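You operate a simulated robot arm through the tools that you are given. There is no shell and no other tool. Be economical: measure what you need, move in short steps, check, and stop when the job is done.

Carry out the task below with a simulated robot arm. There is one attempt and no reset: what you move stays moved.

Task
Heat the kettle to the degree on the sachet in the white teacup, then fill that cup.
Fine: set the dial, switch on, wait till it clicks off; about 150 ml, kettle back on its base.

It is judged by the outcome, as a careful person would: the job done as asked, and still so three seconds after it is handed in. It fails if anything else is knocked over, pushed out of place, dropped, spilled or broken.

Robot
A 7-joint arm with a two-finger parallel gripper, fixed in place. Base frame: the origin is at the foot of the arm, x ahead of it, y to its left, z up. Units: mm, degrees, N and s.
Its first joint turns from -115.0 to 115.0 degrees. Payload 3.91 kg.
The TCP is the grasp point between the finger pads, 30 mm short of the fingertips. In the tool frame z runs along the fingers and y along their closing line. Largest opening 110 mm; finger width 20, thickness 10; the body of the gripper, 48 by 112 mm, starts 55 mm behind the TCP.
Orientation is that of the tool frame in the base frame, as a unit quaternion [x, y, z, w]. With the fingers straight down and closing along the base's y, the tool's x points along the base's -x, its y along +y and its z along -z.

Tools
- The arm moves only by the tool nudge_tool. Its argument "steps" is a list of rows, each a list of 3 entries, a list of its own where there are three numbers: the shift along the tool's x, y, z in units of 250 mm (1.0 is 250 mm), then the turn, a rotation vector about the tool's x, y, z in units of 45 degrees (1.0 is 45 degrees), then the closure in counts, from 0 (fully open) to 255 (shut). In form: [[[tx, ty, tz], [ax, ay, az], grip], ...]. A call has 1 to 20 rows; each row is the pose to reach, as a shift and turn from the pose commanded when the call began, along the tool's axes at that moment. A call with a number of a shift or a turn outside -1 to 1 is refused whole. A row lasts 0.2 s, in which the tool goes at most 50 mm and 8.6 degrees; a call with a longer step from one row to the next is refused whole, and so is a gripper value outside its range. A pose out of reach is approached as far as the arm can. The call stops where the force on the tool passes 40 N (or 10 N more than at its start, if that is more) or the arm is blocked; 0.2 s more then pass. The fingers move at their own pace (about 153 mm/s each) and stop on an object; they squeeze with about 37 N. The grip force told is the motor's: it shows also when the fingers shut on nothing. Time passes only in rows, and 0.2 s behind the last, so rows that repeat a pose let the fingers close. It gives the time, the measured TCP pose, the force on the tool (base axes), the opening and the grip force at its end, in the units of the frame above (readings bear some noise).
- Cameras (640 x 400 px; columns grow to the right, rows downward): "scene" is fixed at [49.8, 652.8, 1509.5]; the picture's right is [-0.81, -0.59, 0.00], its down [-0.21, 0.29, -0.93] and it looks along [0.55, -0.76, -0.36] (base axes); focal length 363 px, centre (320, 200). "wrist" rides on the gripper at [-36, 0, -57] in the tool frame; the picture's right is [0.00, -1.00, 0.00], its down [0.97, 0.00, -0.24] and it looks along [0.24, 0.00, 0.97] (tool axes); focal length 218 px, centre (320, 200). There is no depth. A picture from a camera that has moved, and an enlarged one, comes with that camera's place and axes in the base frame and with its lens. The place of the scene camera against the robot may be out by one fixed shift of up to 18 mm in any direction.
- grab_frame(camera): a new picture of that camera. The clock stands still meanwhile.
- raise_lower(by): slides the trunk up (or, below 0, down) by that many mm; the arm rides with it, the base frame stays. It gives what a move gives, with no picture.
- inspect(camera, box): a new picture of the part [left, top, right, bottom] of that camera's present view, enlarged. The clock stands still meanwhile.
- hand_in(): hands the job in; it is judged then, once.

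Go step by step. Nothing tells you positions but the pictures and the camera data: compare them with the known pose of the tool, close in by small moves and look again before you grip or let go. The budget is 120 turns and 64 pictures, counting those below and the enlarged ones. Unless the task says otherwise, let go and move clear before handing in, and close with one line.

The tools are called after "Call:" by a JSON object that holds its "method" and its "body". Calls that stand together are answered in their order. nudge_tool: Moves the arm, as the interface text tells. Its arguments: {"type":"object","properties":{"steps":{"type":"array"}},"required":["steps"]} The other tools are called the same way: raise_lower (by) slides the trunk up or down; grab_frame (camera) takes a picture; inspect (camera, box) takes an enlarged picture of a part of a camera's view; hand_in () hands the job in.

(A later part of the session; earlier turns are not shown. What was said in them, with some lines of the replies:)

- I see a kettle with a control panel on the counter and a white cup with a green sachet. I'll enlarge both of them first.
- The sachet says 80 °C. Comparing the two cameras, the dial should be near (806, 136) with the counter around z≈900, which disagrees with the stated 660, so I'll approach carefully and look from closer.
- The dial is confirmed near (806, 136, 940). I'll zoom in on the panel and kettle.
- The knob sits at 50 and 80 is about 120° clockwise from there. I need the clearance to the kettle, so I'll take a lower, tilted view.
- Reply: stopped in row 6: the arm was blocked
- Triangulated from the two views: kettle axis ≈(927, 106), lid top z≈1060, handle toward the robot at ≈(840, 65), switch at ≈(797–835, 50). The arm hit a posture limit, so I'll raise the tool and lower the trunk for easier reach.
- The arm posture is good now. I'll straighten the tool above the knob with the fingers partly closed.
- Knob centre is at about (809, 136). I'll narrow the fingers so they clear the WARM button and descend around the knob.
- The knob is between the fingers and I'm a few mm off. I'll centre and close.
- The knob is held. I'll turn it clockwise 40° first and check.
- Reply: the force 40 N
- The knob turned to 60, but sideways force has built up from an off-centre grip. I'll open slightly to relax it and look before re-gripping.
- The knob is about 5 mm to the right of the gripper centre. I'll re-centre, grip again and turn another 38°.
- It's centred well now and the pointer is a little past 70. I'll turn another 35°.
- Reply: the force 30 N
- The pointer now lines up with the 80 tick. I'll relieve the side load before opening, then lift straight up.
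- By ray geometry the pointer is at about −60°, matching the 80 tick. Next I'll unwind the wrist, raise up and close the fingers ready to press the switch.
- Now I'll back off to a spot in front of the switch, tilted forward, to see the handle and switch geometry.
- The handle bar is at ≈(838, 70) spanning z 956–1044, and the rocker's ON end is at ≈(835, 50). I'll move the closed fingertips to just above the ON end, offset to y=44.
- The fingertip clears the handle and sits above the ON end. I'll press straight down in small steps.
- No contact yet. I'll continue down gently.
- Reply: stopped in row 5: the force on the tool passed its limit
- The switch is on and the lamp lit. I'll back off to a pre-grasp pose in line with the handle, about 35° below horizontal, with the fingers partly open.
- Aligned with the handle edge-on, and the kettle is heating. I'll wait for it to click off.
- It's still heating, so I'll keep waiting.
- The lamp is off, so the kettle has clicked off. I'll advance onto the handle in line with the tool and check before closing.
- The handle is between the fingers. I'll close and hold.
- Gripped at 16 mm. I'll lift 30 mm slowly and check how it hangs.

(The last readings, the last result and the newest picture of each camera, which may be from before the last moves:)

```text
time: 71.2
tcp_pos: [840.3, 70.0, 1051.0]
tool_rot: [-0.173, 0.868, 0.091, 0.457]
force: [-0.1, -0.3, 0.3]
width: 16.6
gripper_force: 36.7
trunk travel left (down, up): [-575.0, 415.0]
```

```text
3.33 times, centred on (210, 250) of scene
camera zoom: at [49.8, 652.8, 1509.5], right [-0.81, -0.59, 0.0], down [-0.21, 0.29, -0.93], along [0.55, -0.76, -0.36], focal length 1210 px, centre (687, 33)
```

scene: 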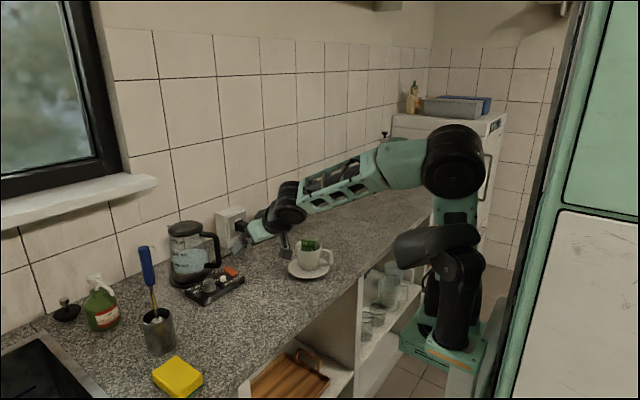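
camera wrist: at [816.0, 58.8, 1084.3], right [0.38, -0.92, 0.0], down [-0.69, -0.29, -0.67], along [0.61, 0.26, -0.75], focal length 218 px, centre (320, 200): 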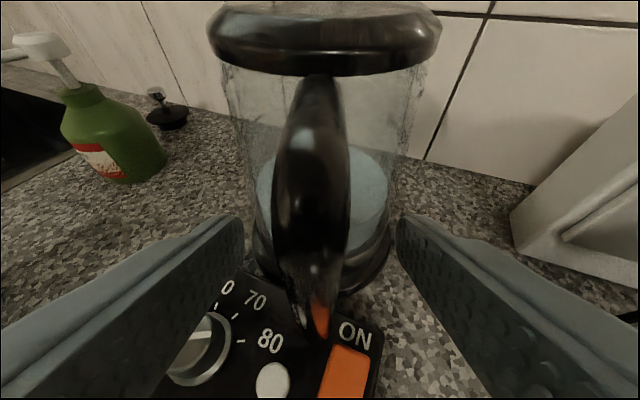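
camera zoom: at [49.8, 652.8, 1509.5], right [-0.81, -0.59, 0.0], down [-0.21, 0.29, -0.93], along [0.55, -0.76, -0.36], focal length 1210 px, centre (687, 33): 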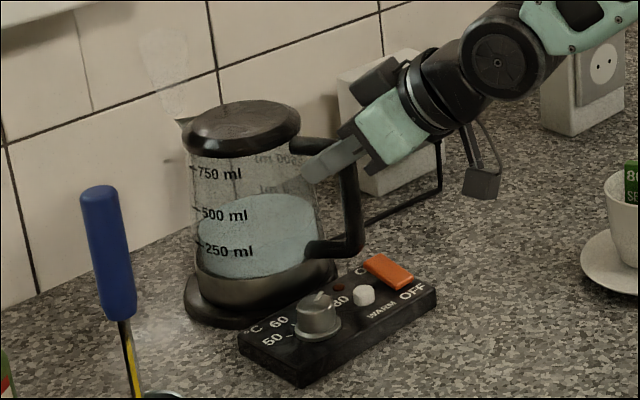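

The tool rose but the kettle stayed, so the fingers slid along the bar. I'll take a look.

Call:
{"method": "grab_frame", "body": {"camera": "wrist"}}

Call:
{"method": "inspect", "body": {"camera": "scene", "box": [180, 215, 250, 275]}}

```text
31 pictures are left
camera wrist: at [816.8, 60.6, 1113.3], right [0.38, -0.92, 0.0], down [-0.69, -0.29, -0.66], along [0.61, 0.26, -0.75], focal length 218 px, centre (320, 200)
```

wrist: 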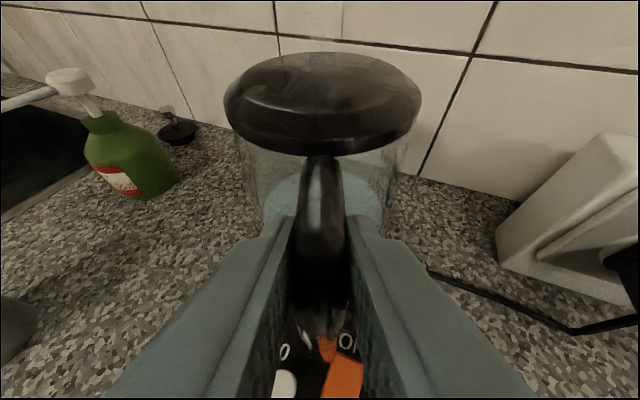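

```text
6.67 times, centred on (215, 245) of scene
camera zoom: at [49.8, 652.8, 1509.5], right [-0.81, -0.59, 0.0], down [-0.21, 0.29, -0.93], along [0.55, -0.76, -0.36], focal length 2419 px, centre (1020, -100)
```

zoom: 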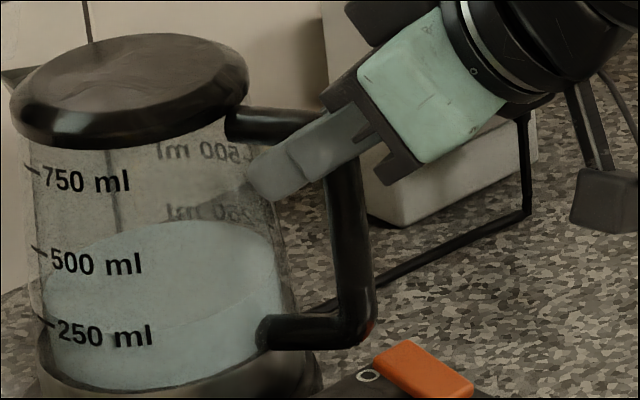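

The fingers are still closed on the bar. I'll test friction with a small upward motion and read the force.

Call:
{"method": "nudge_tool", "body": {"steps": [[[-0.008, 0, -0.0055], [0, 0, 0], 255]]}}

Call:
{"method": "nudge_tool", "body": {"steps": [[[0.02, 0, 0.0136], [0, 0, 0], 255]]}}

```text
time: 71.6
tcp_pos: [840.0, 72.1, 1055.3]
tool_rot: [-0.174, 0.867, 0.092, 0.457]
force: [-0.8, 0.5, -5.1]
width: 16.9
gripper_force: 37.2
trunk travel left (down, up): [-575.0, 415.0]
```

```text
time: 72.0
tcp_pos: [840.1, 70.9, 1050.5]
tool_rot: [-0.174, 0.867, 0.091, 0.457]
force: [1.8, 0.5, -5.9]
width: 16.8
gripper_force: 36.2
trunk travel left (down, up): [-575.0, 415.0]
```

Call:
{"method": "inspect", "body": {"camera": "scene", "box": [150, 190, 270, 310]}}

```text
3.33 times, centred on (210, 250) of scene
camera zoom: at [49.8, 652.8, 1509.5], right [-0.81, -0.59, 0.0], down [-0.21, 0.29, -0.93], along [0.55, -0.76, -0.36], focal length 1210 px, centre (687, 33)
```

zoom: 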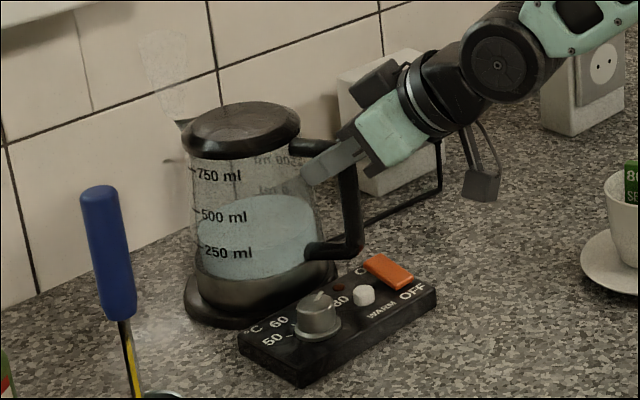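

There is some load but the result is unclear. I'll lift a few mm at a time and read the force each time.

Call:
{"method": "nudge_tool", "body": {"steps": [[[-0.008, 0, -0.0055], [0, 0, 0], 255], [[-0.016, 0, -0.011], [0, 0, 0], 255]]}}

Call:
{"method": "nudge_tool", "body": {"steps": [[[-0.008, 0, -0.0055], [0, 0, 0], 255], [[-0.016, 0, -0.011], [0, 0, 0], 255]]}}

Call:
{"method": "grab_frame", "body": {"camera": "wrist"}}

Call:
{"method": "inspect", "body": {"camera": "scene", "box": [150, 190, 270, 310]}}

```text
time: 72.6
tcp_pos: [840.1, 71.5, 1054.1]
tool_rot: [-0.173, 0.868, 0.091, 0.456]
force: [1.2, 0.2, -6.2]
width: 16.8
gripper_force: 36.7
trunk travel left (down, up): [-575.0, 415.0]
```

```text
time: 73.2
tcp_pos: [839.7, 71.6, 1058.3]
tool_rot: [-0.174, 0.868, 0.092, 0.457]
force: [0.1, -0.6, -5.0]
width: 16.7
gripper_force: 37.3
trunk travel left (down, up): [-575.0, 415.0]
```

```text
28 pictures are left
camera wrist: at [815.8, 61.2, 1120.9], right [0.38, -0.92, 0.0], down [-0.69, -0.29, -0.66], along [0.61, 0.26, -0.75], focal length 218 px, centre (320, 200)
```

wrist: 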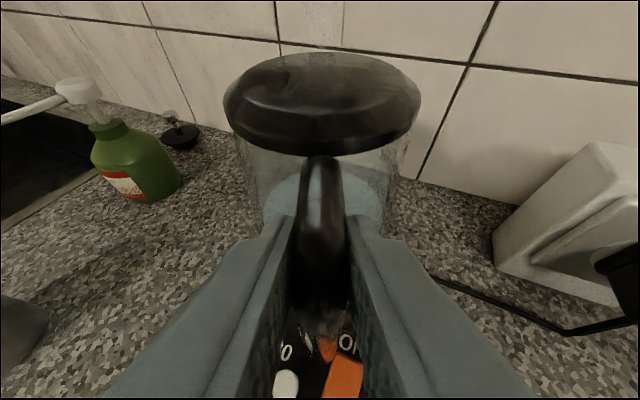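

```text
3.33 times, centred on (210, 250) of scene
camera zoom: at [49.8, 652.8, 1509.5], right [-0.81, -0.59, 0.0], down [-0.21, 0.29, -0.93], along [0.55, -0.76, -0.36], focal length 1210 px, centre (687, 33)
```

zoom: 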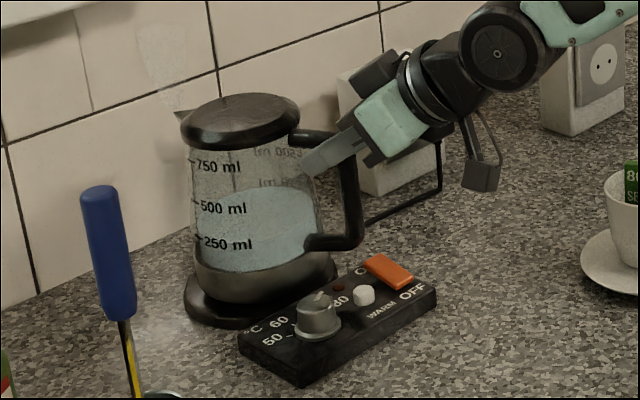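

The kettle is now lifting with the gripper, upright and about 5.5 N. I'll continue up 100 mm smoothly.

Call:
{"method": "nudge_tool", "body": {"steps": [[[-0.02, 0, -0.014], [0, 0, 0], 255], [[-0.05, 0, -0.034], [0, 0, 0], 255], [[-0.09, 0, -0.062], [0, 0, 0], 255], [[-0.13, 0, -0.089], [0, 0, 0], 255], [[-0.17, 0, -0.117], [0, 0, 0], 255], [[-0.21, 0, -0.144], [0, 0, 0], 255], [[-0.25, 0, -0.172], [0, 0, 0], 255], [[-0.29, 0, -0.199], [0, 0, 0], 255], [[-0.32, 0, -0.22], [0, 0, 0], 255], [[-0.33, 0, -0.227], [0, 0, 0], 255], [[-0.33, 0, -0.227], [0, 0, 0], 255]]}}

Call:
{"method": "grab_frame", "body": {"camera": "scene"}}

```text
time: 75.6
tcp_pos: [841.9, 70.3, 1159.2]
tool_rot: [-0.173, 0.868, 0.091, 0.457]
force: [0.0, -0.4, -6.4]
width: 16.9
gripper_force: 37.0
trunk travel left (down, up): [-575.0, 415.0]
```

```text
26 pictures are left
```

scene: 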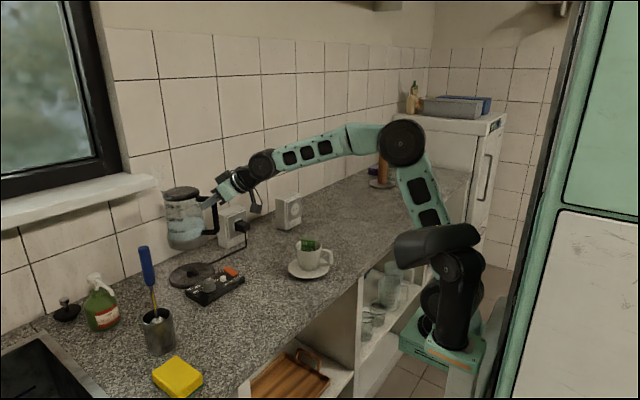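

The kettle is clear of its base at TCP (841, 70, 1159); it was seated with TCP z≈1050. Next I'll carry it upright toward the cup at ≈(666, −130, rim z≈985) in two smooth halves.

Call:
{"method": "nudge_tool", "body": {"steps": [[[0.02, -0.012, -0.032], [0, 0, 0], 255], [[0.051, -0.031, -0.083], [0, 0, 0], 255], [[0.09, -0.055, -0.147], [0, 0, 0], 255], [[0.129, -0.078, -0.211], [0, 0, 0], 255], [[0.168, -0.102, -0.275], [0, 0, 0], 255], [[0.207, -0.126, -0.339], [0, 0, 0], 255], [[0.246, -0.149, -0.403], [0, 0, 0], 255], [[0.285, -0.173, -0.467], [0, 0, 0], 255], [[0.325, -0.197, -0.531], [0, 0, 0], 255], [[0.356, -0.216, -0.582], [0, 0, 0], 255], [[0.379, -0.23, -0.621], [0, 0, 0], 255], [[0.391, -0.237, -0.64], [0, 0, 0], 255]]}}

Call:
{"method": "nudge_tool", "body": {"steps": [[[0.02, -0.012, -0.032], [0, 0, 0], 255], [[0.051, -0.031, -0.083], [0, 0, 0], 255], [[0.09, -0.055, -0.147], [0, 0, 0], 255], [[0.129, -0.078, -0.211], [0, 0, 0], 255], [[0.168, -0.102, -0.275], [0, 0, 0], 255], [[0.207, -0.126, -0.339], [0, 0, 0], 255], [[0.246, -0.149, -0.403], [0, 0, 0], 255], [[0.285, -0.173, -0.467], [0, 0, 0], 255], [[0.325, -0.197, -0.531], [0, 0, 0], 255], [[0.356, -0.216, -0.582], [0, 0, 0], 255], [[0.379, -0.23, -0.621], [0, 0, 0], 255], [[0.391, -0.237, -0.64], [0, 0, 0], 255], [[0.391, -0.237, -0.64], [0, 0, 0], 255], [[0.391, -0.237, -0.64], [0, 0, 0], 255]]}}

Call:
{"method": "grab_frame", "body": {"camera": "scene"}}

```text
time: 78.2
tcp_pos: [690.3, -54.3, 1170.0]
tool_rot: [-0.174, 0.867, 0.092, 0.458]
force: [0.1, -0.2, -5.9]
width: 16.7
gripper_force: 37.1
trunk travel left (down, up): [-575.0, 415.0]
```

```text
time: 81.2
tcp_pos: [574.0, -198.5, 1155.9]
tool_rot: [-0.174, 0.867, 0.092, 0.458]
force: [-0.3, 0.8, -5.7]
width: 16.7
gripper_force: 37.0
out of reach, approached as far as the arm can: row 6, 7, 8, 9, 10, 11, 12, 13, 14
trunk travel left (down, up): [-575.0, 415.0]
```

```text
25 pictures are left
```

scene: 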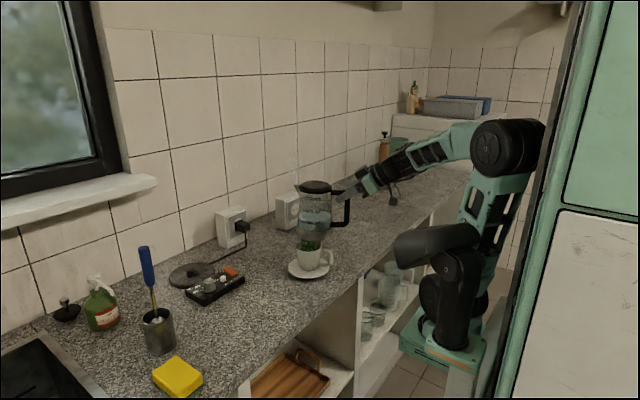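

The arm can't hold the kettle level that close in, and the kettle bottom would swing low over the cup when tilted. I'll go back out over open counter, raise higher, and tilt part-way there (35°, no flow yet).

Call:
{"method": "nudge_tool", "body": {"steps": [[[-0.029, 0.012, 0.025], [0, 0, 0], 255], [[-0.081, 0.034, 0.071], [0, 0, 0], 255], [[-0.138, 0.059, 0.122], [0, 0, 0], 255], [[-0.196, 0.083, 0.173], [0, 0, 0], 255], [[-0.253, 0.108, 0.224], [0, 0, 0], 255], [[-0.31, 0.132, 0.275], [0, 0, 0], 255], [[-0.368, 0.157, 0.326], [0, 0, 0], 255], [[-0.425, 0.181, 0.377], [0, 0, 0], 255], [[-0.483, 0.206, 0.428], [0, 0, 0], 255], [[-0.535, 0.228, 0.475], [0, 0, 0], 255], [[-0.575, 0.245, 0.51], [0, 0, 0], 255], [[-0.575, 0.245, 0.51], [0, 0, 0], 255]]}}

Call:
{"method": "nudge_tool", "body": {"steps": [[[0, 0, 0], [0, 0.05, 0], 255], [[0, 0, 0], [0, 0.12, 0], 255], [[0, 0, 0], [0, 0.2, 0], 255], [[0, 0, 0], [0, 0.28, 0], 255], [[0, 0, 0], [0, 0.36, 0], 255], [[0, 0, 0], [0, 0.44, 0], 255], [[0, 0, 0], [0, 0.52, 0], 255], [[0, 0, 0], [0, 0.6, 0], 255], [[0, 0, 0], [0, 0.68, 0], 255], [[0, 0, 0], [0, 0.74, 0], 255], [[0, 0, 0], [0, 0.78, 0], 255], [[0, 0, 0], [0, 0.78, 0], 255]]}}

Call:
{"method": "inspect", "body": {"camera": "scene", "box": [200, 140, 360, 300]}}

```text
time: 83.8
tcp_pos: [723.4, -69.7, 1200.2]
tool_rot: [-0.174, 0.868, 0.091, 0.457]
force: [-0.6, 0.3, -5.4]
width: 16.8
gripper_force: 35.8
trunk travel left (down, up): [-575.0, 415.0]
```

```text
time: 86.4
tcp_pos: [723.4, -69.6, 1199.8]
tool_rot: [-0.193, 0.965, 0.035, 0.174]
force: [-0.1, -0.7, -6.1]
width: 16.8
gripper_force: 36.6
trunk travel left (down, up): [-575.0, 415.0]
```

```text
2.50 times, centred on (280, 220) of scene
camera zoom: at [49.8, 652.8, 1509.5], right [-0.81, -0.59, 0.0], down [-0.21, 0.29, -0.93], along [0.55, -0.76, -0.36], focal length 907 px, centre (420, 150)
```

zoom: 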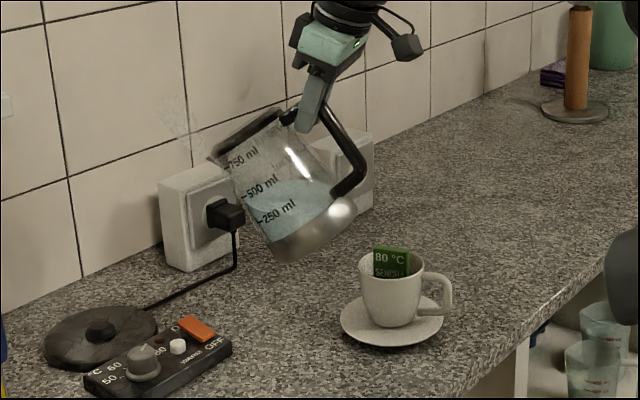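

The kettle holds firmly and all geometry agrees; the scene camera reads about 17 mm low in z, and the sachet top is ≈1010. I'll raise, tilt to 45°, and cross above the cup to behind it.

Call:
{"method": "nudge_tool", "body": {"steps": [[[-0.016, 0, -0.044], [0, 0.03, 0], 255], [[-0.032, 0, -0.088], [0, 0.08, 0], 255], [[-0.048, 0, -0.132], [0, 0.13, 0], 255], [[-0.01, -0.01, -0.145], [0, 0.18, 0], 255], [[0.04, -0.02, -0.165], [0, 0.222, 0], 255], [[0.11, -0.035, -0.19], [0, 0.222, 0], 255], [[0.18, -0.05, -0.215], [0, 0.222, 0], 255], [[0.25, -0.065, -0.24], [0, 0.222, 0], 255], [[0.32, -0.08, -0.266], [0, 0.222, 0], 255], [[0.39, -0.095, -0.291], [0, 0.222, 0], 255], [[0.46, -0.111, -0.316], [0, 0.222, 0], 255], [[0.53, -0.126, -0.342], [0, 0.222, 0], 255], [[0.6, -0.142, -0.367], [0, 0.222, 0], 255], [[0.66, -0.155, -0.389], [0, 0.222, 0], 255], [[0.7, -0.164, -0.403], [0, 0.222, 0], 255], [[0.713, -0.167, -0.408], [0, 0.222, 0], 255], [[0.713, -0.167, -0.408], [0, 0.222, 0], 255]]}}

Call:
{"method": "inspect", "body": {"camera": "scene", "box": [240, 140, 400, 300]}}

```text
time: 90.0
tcp_pos: [551.0, -186.0, 1233.4]
tool_rot: [-0.195, 0.977, 0.018, 0.089]
force: [0.3, -0.8, -5.4]
width: 16.7
gripper_force: 37.3
trunk travel left (down, up): [-575.0, 415.0]
```

```text
2.50 times, centred on (320, 220) of scene
camera zoom: at [49.8, 652.8, 1509.5], right [-0.81, -0.59, 0.0], down [-0.21, 0.29, -0.93], along [0.55, -0.76, -0.36], focal length 907 px, centre (320, 150)
```

zoom: 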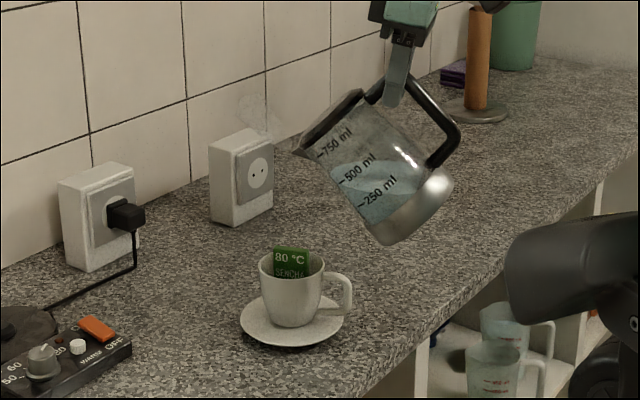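

The spout is lined up above the cup. I'll descend to bring the spout to about z≈1045 and tilt to 52°.

Call:
{"method": "nudge_tool", "body": {"steps": [[[0.008, 0, 0.045], [0, 0, 0], 255], [[0.018, 0, 0.1], [0, 0, 0], 255], [[0.028, 0, 0.16], [0, 0.03, 0], 255], [[0.038, 0, 0.22], [0, 0.07, 0], 255], [[0.048, 0, 0.27], [0, 0.11, 0], 255], [[0.053, 0, 0.3], [0, 0.155, 0], 255], [[0.053, 0, 0.3], [0, 0.155, 0], 255], [[0.053, 0, 0.3], [0, 0.155, 0], 255]]}}

Call:
{"method": "inspect", "body": {"camera": "scene", "box": [260, 170, 380, 300]}}

```text
time: 91.8
tcp_pos: [551.8, -187.3, 1157.9]
tool_rot: [-0.196, 0.98, 0.006, 0.03]
force: [0.4, 0.0, -6.1]
width: 16.8
gripper_force: 37.0
trunk travel left (down, up): [-575.0, 415.0]
```

```text
3.08 times, centred on (320, 235) of scene
camera zoom: at [49.8, 652.8, 1509.5], right [-0.81, -0.59, 0.0], down [-0.21, 0.29, -0.93], along [0.55, -0.76, -0.36], focal length 1116 px, centre (320, 92)
```

zoom: 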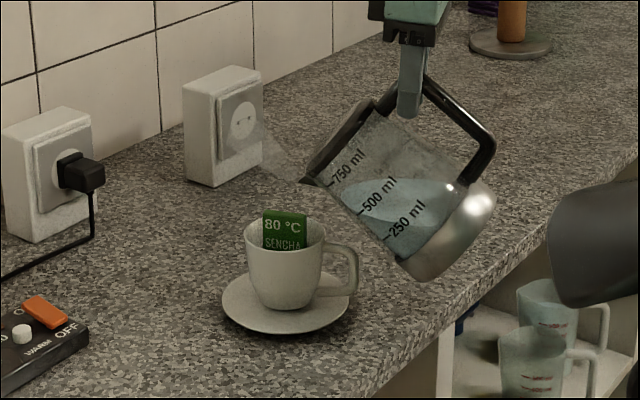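

The spout is about 50 mm above the rim, inside the cup's outline. I'll tilt to 58° with the spout held in place.

Call:
{"method": "nudge_tool", "body": {"steps": [[[-0.013, 0, -0.009], [0, 0.033, 0], 255], [[-0.026, 0, -0.018], [0, 0.066, 0], 255], [[-0.038, 0, -0.027], [0, 0.1, 0], 255], [[-0.051, 0, -0.036], [0, 0.133, 0], 255], [[-0.051, 0, -0.036], [0, 0.133, 0], 255]]}}

Call:
{"method": "inspect", "body": {"camera": "scene", "box": [260, 170, 380, 300]}}

```text
time: 93.0
tcp_pos: [563.2, -181.6, 1165.7]
tool_rot: [-0.197, 0.98, -0.005, -0.022]
force: [0.4, -0.5, -6.1]
width: 16.8
gripper_force: 37.0
trunk travel left (down, up): [-575.0, 415.0]
```

```text
3.08 times, centred on (320, 235) of scene
camera zoom: at [49.8, 652.8, 1509.5], right [-0.81, -0.59, 0.0], down [-0.21, 0.29, -0.93], along [0.55, -0.76, -0.36], focal length 1116 px, centre (320, 92)
```

zoom: 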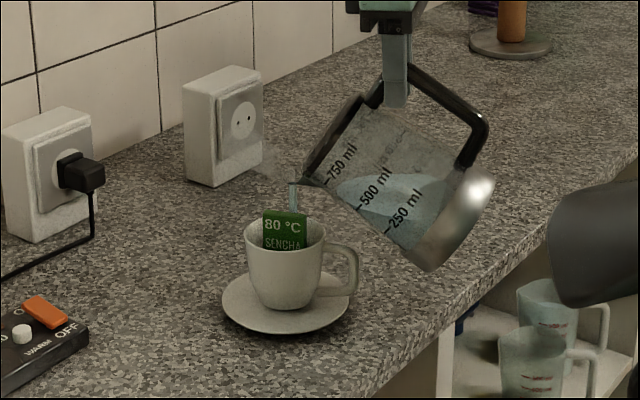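

Water is flowing into the cup. I'll hold here for a second and check.

Call:
{"method": "nudge_tool", "body": {"steps": [[[0, 0, 0], [0, 0, 0], 255], [[0, 0, 0], [0, 0, 0], 255], [[0, 0, 0], [0, 0, 0], 255], [[0, 0, 0], [0, 0, 0], 255], [[0, 0, 0], [0, 0, 0], 255]]}}

Call:
{"method": "inspect", "body": {"camera": "scene", "box": [260, 170, 380, 300]}}

```text
time: 94.2
tcp_pos: [562.7, -180.9, 1167.0]
tool_rot: [-0.195, 0.981, -0.004, -0.02]
force: [-0.5, -0.7, -6.2]
width: 16.8
gripper_force: 37.6
trunk travel left (down, up): [-575.0, 415.0]
```

```text
3.08 times, centred on (320, 235) of scene
camera zoom: at [49.8, 652.8, 1509.5], right [-0.81, -0.59, 0.0], down [-0.21, 0.29, -0.93], along [0.55, -0.76, -0.36], focal length 1116 px, centre (320, 92)
```

zoom: 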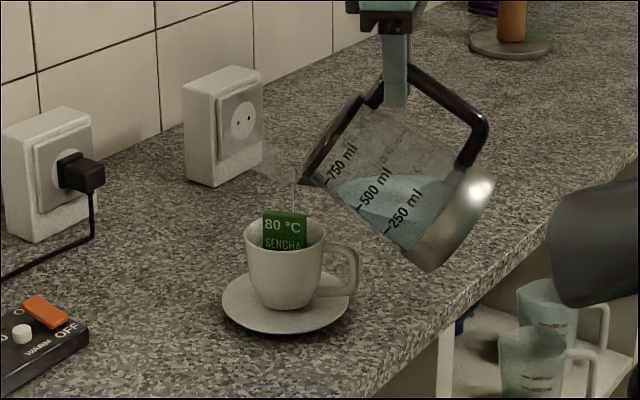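

The stream is thinning, so poured volume follows the tilt angle. I'll tilt to 64° and hold.

Call:
{"method": "nudge_tool", "body": {"steps": [[[-0.009, 0, -0.007], [0, 0.022, 0], 255], [[-0.017, 0, -0.013], [0, 0.044, 0], 255], [[-0.026, 0, -0.02], [0, 0.067, 0], 255], [[-0.034, 0, -0.027], [0, 0.089, 0], 255], [[-0.043, 0, -0.033], [0, 0.111, 0], 255], [[-0.051, 0, -0.04], [0, 0.133, 0], 255], [[-0.051, 0, -0.04], [0, 0.133, 0], 255], [[-0.051, 0, -0.04], [0, 0.133, 0], 255]]}}

Call:
{"method": "inspect", "body": {"camera": "scene", "box": [260, 170, 380, 300]}}

```text
time: 96.0
tcp_pos: [575.1, -175.9, 1175.2]
tool_rot: [-0.195, 0.978, -0.014, -0.071]
force: [0.1, -0.4, -3.9]
width: 17.0
gripper_force: 36.8
trunk travel left (down, up): [-575.0, 415.0]
```

```text
3.08 times, centred on (320, 235) of scene
camera zoom: at [49.8, 652.8, 1509.5], right [-0.81, -0.59, 0.0], down [-0.21, 0.29, -0.93], along [0.55, -0.76, -0.36], focal length 1116 px, centre (320, 92)
```

zoom: 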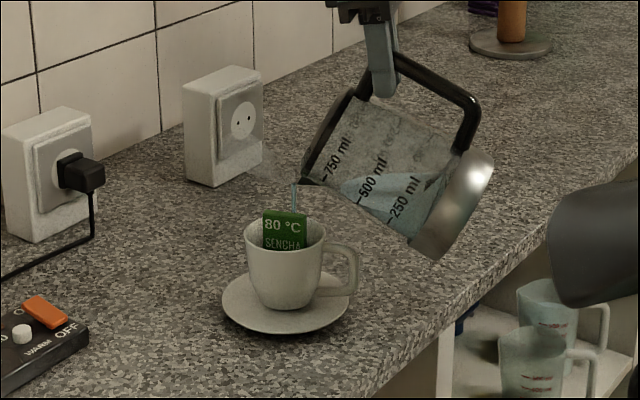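

Call:
{"method": "nudge_tool", "body": {"steps": [[[0, 0, 0], [0, 0, 0], 255]]}}

Call:
{"method": "inspect", "body": {"camera": "scene", "box": [285, 200, 355, 270]}}

```text
time: 96.4
tcp_pos: [574.7, -175.2, 1175.2]
tool_rot: [-0.196, 0.978, -0.014, -0.072]
force: [0.6, -0.4, -5.0]
width: 17.0
gripper_force: 36.9
trunk travel left (down, up): [-575.0, 415.0]
```

```text
5.71 times, centred on (320, 235) of scene
camera zoom: at [49.8, 652.8, 1509.5], right [-0.81, -0.59, 0.0], down [-0.21, 0.29, -0.93], along [0.55, -0.76, -0.36], focal length 2074 px, centre (320, 0)
```

zoom: 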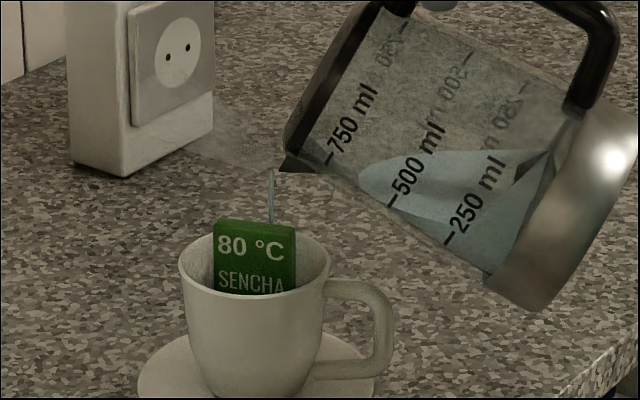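

The flow is thin but steady and the kettle is near balance at this angle. I'll tilt to 70° and hold.

Call:
{"method": "nudge_tool", "body": {"steps": [[[-0.009, 0, -0.007], [0, 0.022, 0], 255], [[-0.017, 0, -0.013], [0, 0.044, 0], 255], [[-0.026, 0, -0.02], [0, 0.067, 0], 255], [[-0.034, 0, -0.027], [0, 0.089, 0], 255], [[-0.043, 0, -0.033], [0, 0.111, 0], 255], [[-0.051, 0, -0.04], [0, 0.133, 0], 255], [[-0.051, 0, -0.04], [0, 0.133, 0], 255], [[-0.051, 0, -0.04], [0, 0.133, 0], 255], [[-0.051, 0, -0.04], [0, 0.133, 0], 255]]}}

Call:
{"method": "nudge_tool", "body": {"steps": [[[0, 0, 0], [0, 0, 0], 255]]}}

Call:
{"method": "inspect", "body": {"camera": "scene", "box": [285, 200, 355, 270]}}

```text
time: 98.4
tcp_pos: [588.7, -171.5, 1183.5]
tool_rot: [-0.195, 0.973, -0.024, -0.122]
force: [-0.5, -0.1, -4.1]
width: 16.9
gripper_force: 37.3
trunk travel left (down, up): [-575.0, 415.0]
```

```text
time: 98.8
tcp_pos: [588.0, -171.2, 1184.4]
tool_rot: [-0.195, 0.973, -0.025, -0.123]
force: [-0.9, -0.4, -4.1]
width: 16.7
gripper_force: 37.1
trunk travel left (down, up): [-575.0, 415.0]
```

```text
5.71 times, centred on (320, 235) of scene
camera zoom: at [49.8, 652.8, 1509.5], right [-0.81, -0.59, 0.0], down [-0.21, 0.29, -0.93], along [0.55, -0.76, -0.36], focal length 2074 px, centre (320, 0)
```

zoom: 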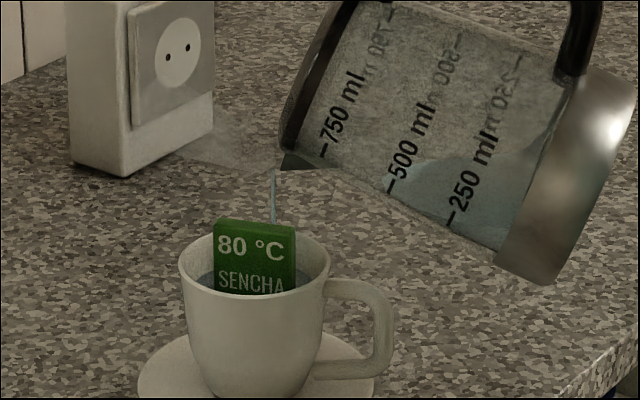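

Water is now clearly visible in the cup and the weight has dropped to about 4.1 N, which suggests roughly 150 ml. I'll stop the flow by tilting back to 60° and check.

Call:
{"method": "nudge_tool", "body": {"steps": [[[0.03, 0, 0.03], [0, -0.09, 0], 255], [[0.056, 0, 0.057], [0, -0.17, 0], 255], [[0.075, 0, 0.076], [0, -0.222, 0], 255]]}}

Call:
{"method": "inspect", "body": {"camera": "scene", "box": [290, 230, 340, 280]}}

Call:
{"method": "nudge_tool", "body": {"steps": [[[0, 0, 0], [0, 0, 0], 255]]}}

Call:
{"method": "nudge_tool", "body": {"steps": [[[0, 0, 0], [0, 0, 0], 255]]}}

Call:
{"method": "nudge_tool", "body": {"steps": [[[0, 0, 0], [0, 0, 0], 255]]}}

Call:
{"method": "nudge_tool", "body": {"steps": [[[0, 0, 0], [0, 0, 0], 255]]}}

Call:
{"method": "nudge_tool", "body": {"steps": [[[0, 0, 0], [0, 0, 0], 255]]}}

Call:
{"method": "nudge_tool", "body": {"steps": [[[0, 0, 0], [0, 0, 0], 255]]}}

```text
time: 99.6
tcp_pos: [567.2, -180.6, 1170.6]
tool_rot: [-0.196, 0.98, -0.008, -0.038]
force: [-0.1, -1.1, -4.1]
width: 16.4
gripper_force: 36.6
trunk travel left (down, up): [-575.0, 415.0]
```

```text
8.00 times, centred on (315, 255) of scene
camera zoom: at [49.8, 652.8, 1509.5], right [-0.81, -0.59, 0.0], down [-0.21, 0.29, -0.93], along [0.55, -0.76, -0.36], focal length 2903 px, centre (360, -240)
```

zoom: 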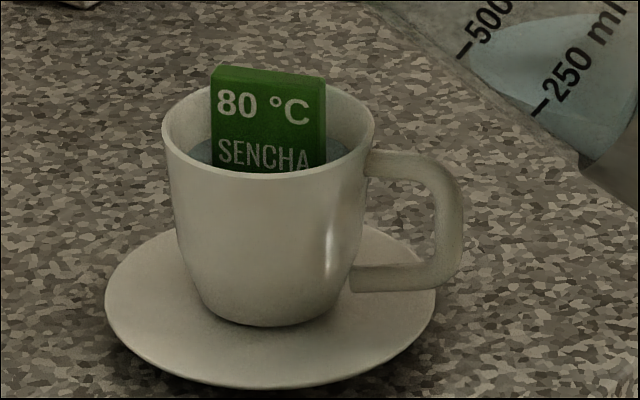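

```text
time: 100.0
tcp_pos: [566.5, -180.9, 1170.3]
tool_rot: [-0.195, 0.98, -0.007, -0.038]
force: [-0.3, 0.6, -4.7]
width: 16.7
gripper_force: 36.9
trunk travel left (down, up): [-575.0, 415.0]
```

```text
time: 100.4
tcp_pos: [566.4, -180.7, 1172.4]
tool_rot: [-0.195, 0.98, -0.007, -0.038]
force: [-0.8, 0.7, -3.7]
width: 16.9
gripper_force: 36.6
trunk travel left (down, up): [-575.0, 415.0]
```

```text
time: 100.8
tcp_pos: [566.9, -179.6, 1170.9]
tool_rot: [-0.195, 0.98, -0.008, -0.037]
force: [0.5, -0.8, -4.5]
width: 16.8
gripper_force: 36.7
trunk travel left (down, up): [-575.0, 415.0]
```

```text
time: 101.2
tcp_pos: [566.1, -180.4, 1170.0]
tool_rot: [-0.196, 0.98, -0.008, -0.037]
force: [0.4, 0.0, -4.6]
width: 16.7
gripper_force: 37.6
trunk travel left (down, up): [-575.0, 415.0]
```

```text
time: 101.6
tcp_pos: [567.3, -179.6, 1171.2]
tool_rot: [-0.195, 0.98, -0.008, -0.039]
force: [0.5, 0.5, -4.0]
width: 16.8
gripper_force: 37.0
trunk travel left (down, up): [-575.0, 415.0]
```

```text
time: 102.0
tcp_pos: [566.3, -180.8, 1171.2]
tool_rot: [-0.196, 0.98, -0.007, -0.038]
force: [0.7, -0.1, -4.5]
width: 16.5
gripper_force: 37.1
trunk travel left (down, up): [-575.0, 415.0]
```

By weight, about 148 ml has been poured (5.75 N to 4.30 N), and the cup looks about four-fifths full with no spill. I'll raise, level partly, and cross back over.

Call:
{"method": "nudge_tool", "body": {"steps": [[[0.003, 0, -0.04], [0, -0.02, 0], 255], [[0.007, 0, -0.1], [0, -0.05, 0], 255], [[0.013, 0, -0.16], [0, -0.11, 0], 255], [[0.017, 0, -0.22], [0, -0.18, 0], 255], [[0.02, 0, -0.26], [0, -0.25, 0], 255], [[0.02, 0, -0.26], [0, -0.31, 0], 255], [[0.02, 0, -0.26], [0, -0.333, 0], 255]]}}

Call:
{"method": "nudge_tool", "body": {"steps": [[[-0.03, 0.006, 0.006], [0, 0, 0], 255], [[-0.09, 0.019, 0.017], [0, 0, 0], 255], [[-0.16, 0.034, 0.03], [0, 0, 0], 255], [[-0.23, 0.049, 0.043], [0, 0, 0], 255], [[-0.3, 0.064, 0.056], [0, 0, 0], 255], [[-0.37, 0.079, 0.069], [0, 0, 0], 255], [[-0.44, 0.093, 0.082], [0, 0, 0], 255], [[-0.51, 0.108, 0.095], [0, 0, 0], 255], [[-0.58, 0.123, 0.108], [0, 0, 0], 255], [[-0.65, 0.138, 0.121], [0, 0, 0], 255], [[-0.71, 0.151, 0.132], [0, 0, 0], 255], [[-0.76, 0.161, 0.141], [0, 0, 0], 255], [[-0.792, 0.168, 0.147], [0, 0, 0], 255]]}}

```text
time: 103.6
tcp_pos: [567.8, -179.7, 1234.8]
tool_rot: [-0.196, 0.976, 0.018, 0.091]
force: [-0.3, -0.3, -3.9]
width: 16.8
gripper_force: 36.9
trunk travel left (down, up): [-575.0, 415.0]
```

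```text
time: 106.4
tcp_pos: [736.1, -61.5, 1234.4]
tool_rot: [-0.195, 0.977, 0.018, 0.09]
force: [-0.3, 0.5, -3.5]
width: 16.8
gripper_force: 36.7
trunk travel left (down, up): [-575.0, 415.0]
```

Now I'll return the kettle to upright.

Call:
{"method": "nudge_tool", "body": {"steps": [[[0, 0, 0], [0, -0.05, 0], 255], [[0, 0, 0], [0, -0.13, 0], 255], [[0, 0, 0], [0, -0.22, 0], 255], [[0, 0, 0], [0, -0.31, 0], 255], [[0, 0, 0], [0, -0.4, 0], 255], [[0, 0, 0], [0, -0.49, 0], 255], [[0, 0, 0], [0, -0.58, 0], 255], [[0, 0, 0], [0, -0.67, 0], 255], [[0, 0, 0], [0, -0.76, 0], 255], [[0, 0, 0], [0, -0.85, 0], 255], [[0, 0, 0], [0, -0.93, 0], 255], [[0, 0, 0], [0, -0.98, 0], 255], [[0, 0, 0], [0, -1.0, 0], 255], [[0, 0, 0], [0, -1.0, 0], 255]]}}

Call:
{"method": "grab_frame", "body": {"camera": "scene"}}

```text
time: 109.4
tcp_pos: [737.4, -63.8, 1234.5]
tool_rot: [-0.173, 0.868, 0.09, 0.458]
force: [-0.9, 0.0, -4.0]
width: 16.9
gripper_force: 37.3
trunk travel left (down, up): [-575.0, 415.0]
```

```text
15 pictures are left
```

scene: 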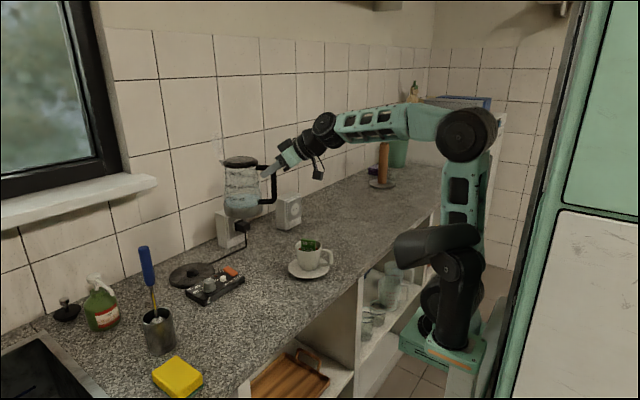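

Upright again. I'll carry it back to above its base at TCP (840.5, 70.7, 1160).

Call:
{"method": "nudge_tool", "body": {"steps": [[[-0.004, 0.013, 0.026], [0, 0, 0], 255], [[-0.011, 0.042, 0.082], [0, 0, 0], 255], [[-0.019, 0.075, 0.147], [0, 0, 0], 255], [[-0.028, 0.109, 0.213], [0, 0, 0], 255], [[-0.037, 0.142, 0.278], [0, 0, 0], 255], [[-0.046, 0.175, 0.343], [0, 0, 0], 255], [[-0.054, 0.209, 0.409], [0, 0, 0], 255], [[-0.063, 0.242, 0.474], [0, 0, 0], 255], [[-0.072, 0.276, 0.54], [0, 0, 0], 255], [[-0.08, 0.309, 0.605], [0, 0, 0], 255], [[-0.085, 0.328, 0.642], [0, 0, 0], 255], [[-0.087, 0.334, 0.654], [0, 0, 0], 255], [[-0.087, 0.334, 0.654], [0, 0, 0], 255], [[-0.087, 0.334, 0.654], [0, 0, 0], 255]]}}

Call:
{"method": "inspect", "body": {"camera": "scene", "box": [150, 190, 270, 310]}}

```text
time: 112.4
tcp_pos: [841.0, 72.6, 1161.1]
tool_rot: [-0.174, 0.867, 0.092, 0.457]
force: [0.7, 0.3, -4.6]
width: 16.7
gripper_force: 37.1
trunk travel left (down, up): [-575.0, 415.0]
```

```text
3.33 times, centred on (210, 250) of scene
camera zoom: at [49.8, 652.8, 1509.5], right [-0.81, -0.59, 0.0], down [-0.21, 0.29, -0.93], along [0.55, -0.76, -0.36], focal length 1210 px, centre (687, 33)
```

zoom: 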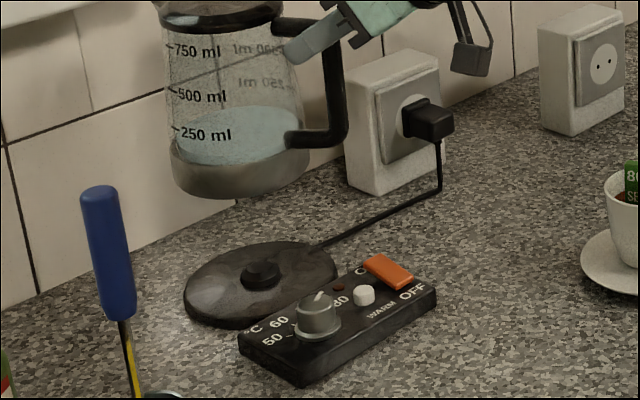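

The base connector is visible and the kettle is above it. I'll lower to about 10 mm above seating and check.

Call:
{"method": "nudge_tool", "body": {"steps": [[[0.03, 0, 0.021], [0, 0, 0], 255], [[0.08, 0, 0.055], [0, 0, 0], 255], [[0.14, 0, 0.096], [0, 0, 0], 255], [[0.2, 0, 0.137], [0, 0, 0], 255], [[0.26, 0, 0.178], [0, 0, 0], 255], [[0.3, 0, 0.206], [0, 0, 0], 255], [[0.327, 0, 0.2245], [0, 0, 0], 255], [[0.327, 0, 0.2245], [0, 0, 0], 255]]}}

Call:
{"method": "inspect", "body": {"camera": "scene", "box": [150, 190, 270, 310]}}

Call:
{"method": "nudge_tool", "body": {"steps": [[[0, 0, 0], [0, 0, 0], 255]]}}

Call:
{"method": "nudge_tool", "body": {"steps": [[[0, 0, 0], [0, 0, 0], 255]]}}

```text
time: 114.2
tcp_pos: [838.4, 71.0, 1061.9]
tool_rot: [-0.173, 0.868, 0.091, 0.456]
force: [0.1, -0.8, -4.7]
width: 17.1
gripper_force: 37.2
trunk travel left (down, up): [-575.0, 415.0]
```

```text
3.33 times, centred on (210, 250) of scene
camera zoom: at [49.8, 652.8, 1509.5], right [-0.81, -0.59, 0.0], down [-0.21, 0.29, -0.93], along [0.55, -0.76, -0.36], focal length 1210 px, centre (687, 33)
```

zoom: 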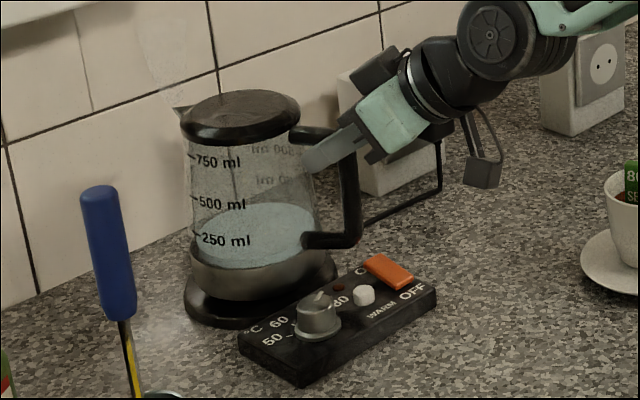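

```text
time: 114.6
tcp_pos: [838.5, 70.2, 1062.0]
tool_rot: [-0.174, 0.868, 0.092, 0.457]
force: [-0.5, -1.1, -3.9]
width: 16.7
gripper_force: 36.9
trunk travel left (down, up): [-575.0, 415.0]
```

```text
time: 115.0
tcp_pos: [838.6, 69.8, 1063.1]
tool_rot: [-0.174, 0.868, 0.091, 0.456]
force: [0.2, 0.8, -3.8]
width: 16.5
gripper_force: 36.7
trunk travel left (down, up): [-575.0, 415.0]
```

It's aligned to within about 1.5 mm. I'll correct that and lower gently until the weight comes off.

Call:
{"method": "nudge_tool", "body": {"steps": [[[-0.004, 0.001, 0.0057], [0, 0, 0], 255], [[0.008, 0.001, 0.014], [0, 0, 0], 255], [[0.018, 0.001, 0.021], [0, 0, 0], 255], [[0.028, 0.001, 0.028], [0, 0, 0], 255], [[0.037, 0.001, 0.034], [0, 0, 0], 255]]}}

Call:
{"method": "nudge_tool", "body": {"steps": [[[0.0066, 0, 0.0045], [0, 0, 0], 255], [[0.0066, 0, 0.0045], [0, 0, 0], 255]]}}

```text
time: 116.2
tcp_pos: [841.0, 72.2, 1048.3]
tool_rot: [-0.174, 0.867, 0.092, 0.458]
force: [0.4, 0.8, -3.6]
width: 16.4
gripper_force: 37.7
trunk travel left (down, up): [-575.0, 415.0]
```

```text
time: 116.8
tcp_pos: [841.1, 71.2, 1048.7]
tool_rot: [-0.173, 0.867, 0.091, 0.459]
force: [-1.1, 0.4, 7.6]
width: 16.7
gripper_force: 36.7
trunk travel left (down, up): [-575.0, 415.0]
```

Contact: the kettle is pressing on its base. I'll check the seating before letting go.

Call:
{"method": "inspect", "body": {"camera": "scene", "box": [150, 190, 270, 310]}}

```text
3.33 times, centred on (210, 250) of scene
camera zoom: at [49.8, 652.8, 1509.5], right [-0.81, -0.59, 0.0], down [-0.21, 0.29, -0.93], along [0.55, -0.76, -0.36], focal length 1210 px, centre (687, 33)
```

zoom: 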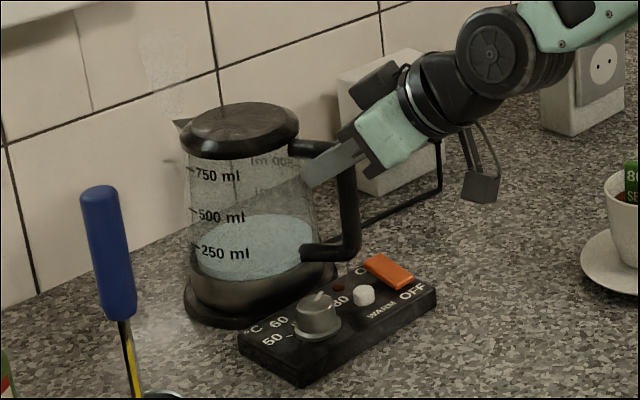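

It's seated as at the start. I'll ease the pressure, open, and back out along the tool axis.

Call:
{"method": "nudge_tool", "body": {"steps": [[[-0.004, 0, -0.0027], [0, 0, 0], 255], [[-0.004, 0, -0.0027], [0, 0, 0], 190], [[-0.004, 0, -0.0027], [0, 0, 0], 110], [[-0.004, 0, -0.0027], [0, 0, 0], 110], [[-0.004, 0, -0.06], [0, 0, 0], 110], [[-0.004, 0, -0.18], [0, 0, 0], 110], [[-0.004, 0, -0.34], [0, 0, 0], 110], [[-0.004, 0, -0.5], [0, 0, 0], 110], [[-0.03, 0, -0.6], [0, 0, 0], 110]]}}

Call:
{"method": "inspect", "body": {"camera": "scene", "box": [150, 190, 350, 310]}}

Call:
{"method": "grab_frame", "body": {"camera": "wrist"}}

```text
time: 118.8
tcp_pos: [735.2, 26.4, 1137.4]
tool_rot: [-0.174, 0.868, 0.091, 0.456]
force: [0.9, 0.3, -1.1]
width: 62.8
gripper_force: 0.0
trunk travel left (down, up): [-575.0, 415.0]
```

```text
3.20 times, centred on (250, 250) of scene
camera zoom: at [49.8, 652.8, 1509.5], right [-0.81, -0.59, 0.0], down [-0.21, 0.29, -0.93], along [0.55, -0.76, -0.36], focal length 1161 px, centre (544, 40)
```

zoom: 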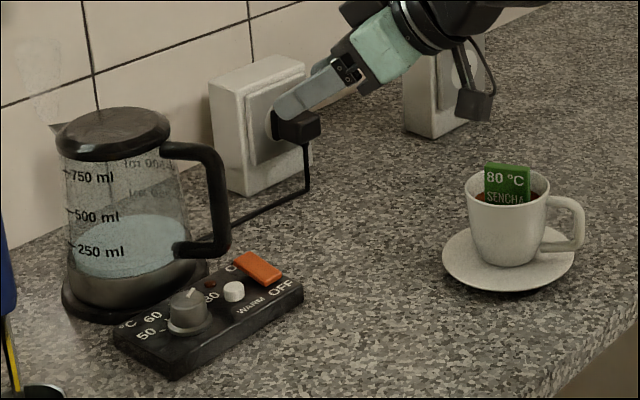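

```text
10 pictures are left
camera wrist: at [711.2, 15.8, 1198.8], right [0.39, -0.92, 0.0], down [-0.69, -0.29, -0.66], along [0.61, 0.26, -0.75], focal length 218 px, centre (320, 200)
```

wrist: 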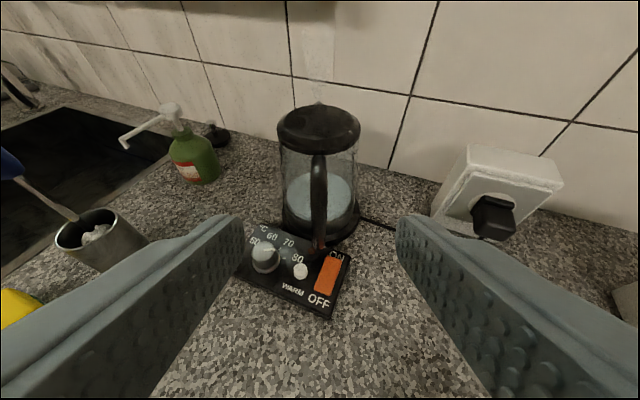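

The kettle is back on its base and switched off, the cup is filled with no spill, and the gripper is clear. I'm handing in.

Call:
{"method": "hand_in", "body": {}}

```text
The job is handed in.
```

I heated the kettle to 80 °C, the degree on the sachet, and it clicked off by itself. I then poured about 150 ml (judged by weight) into the white teacup and set the kettle back on its base, with nothing spilled.
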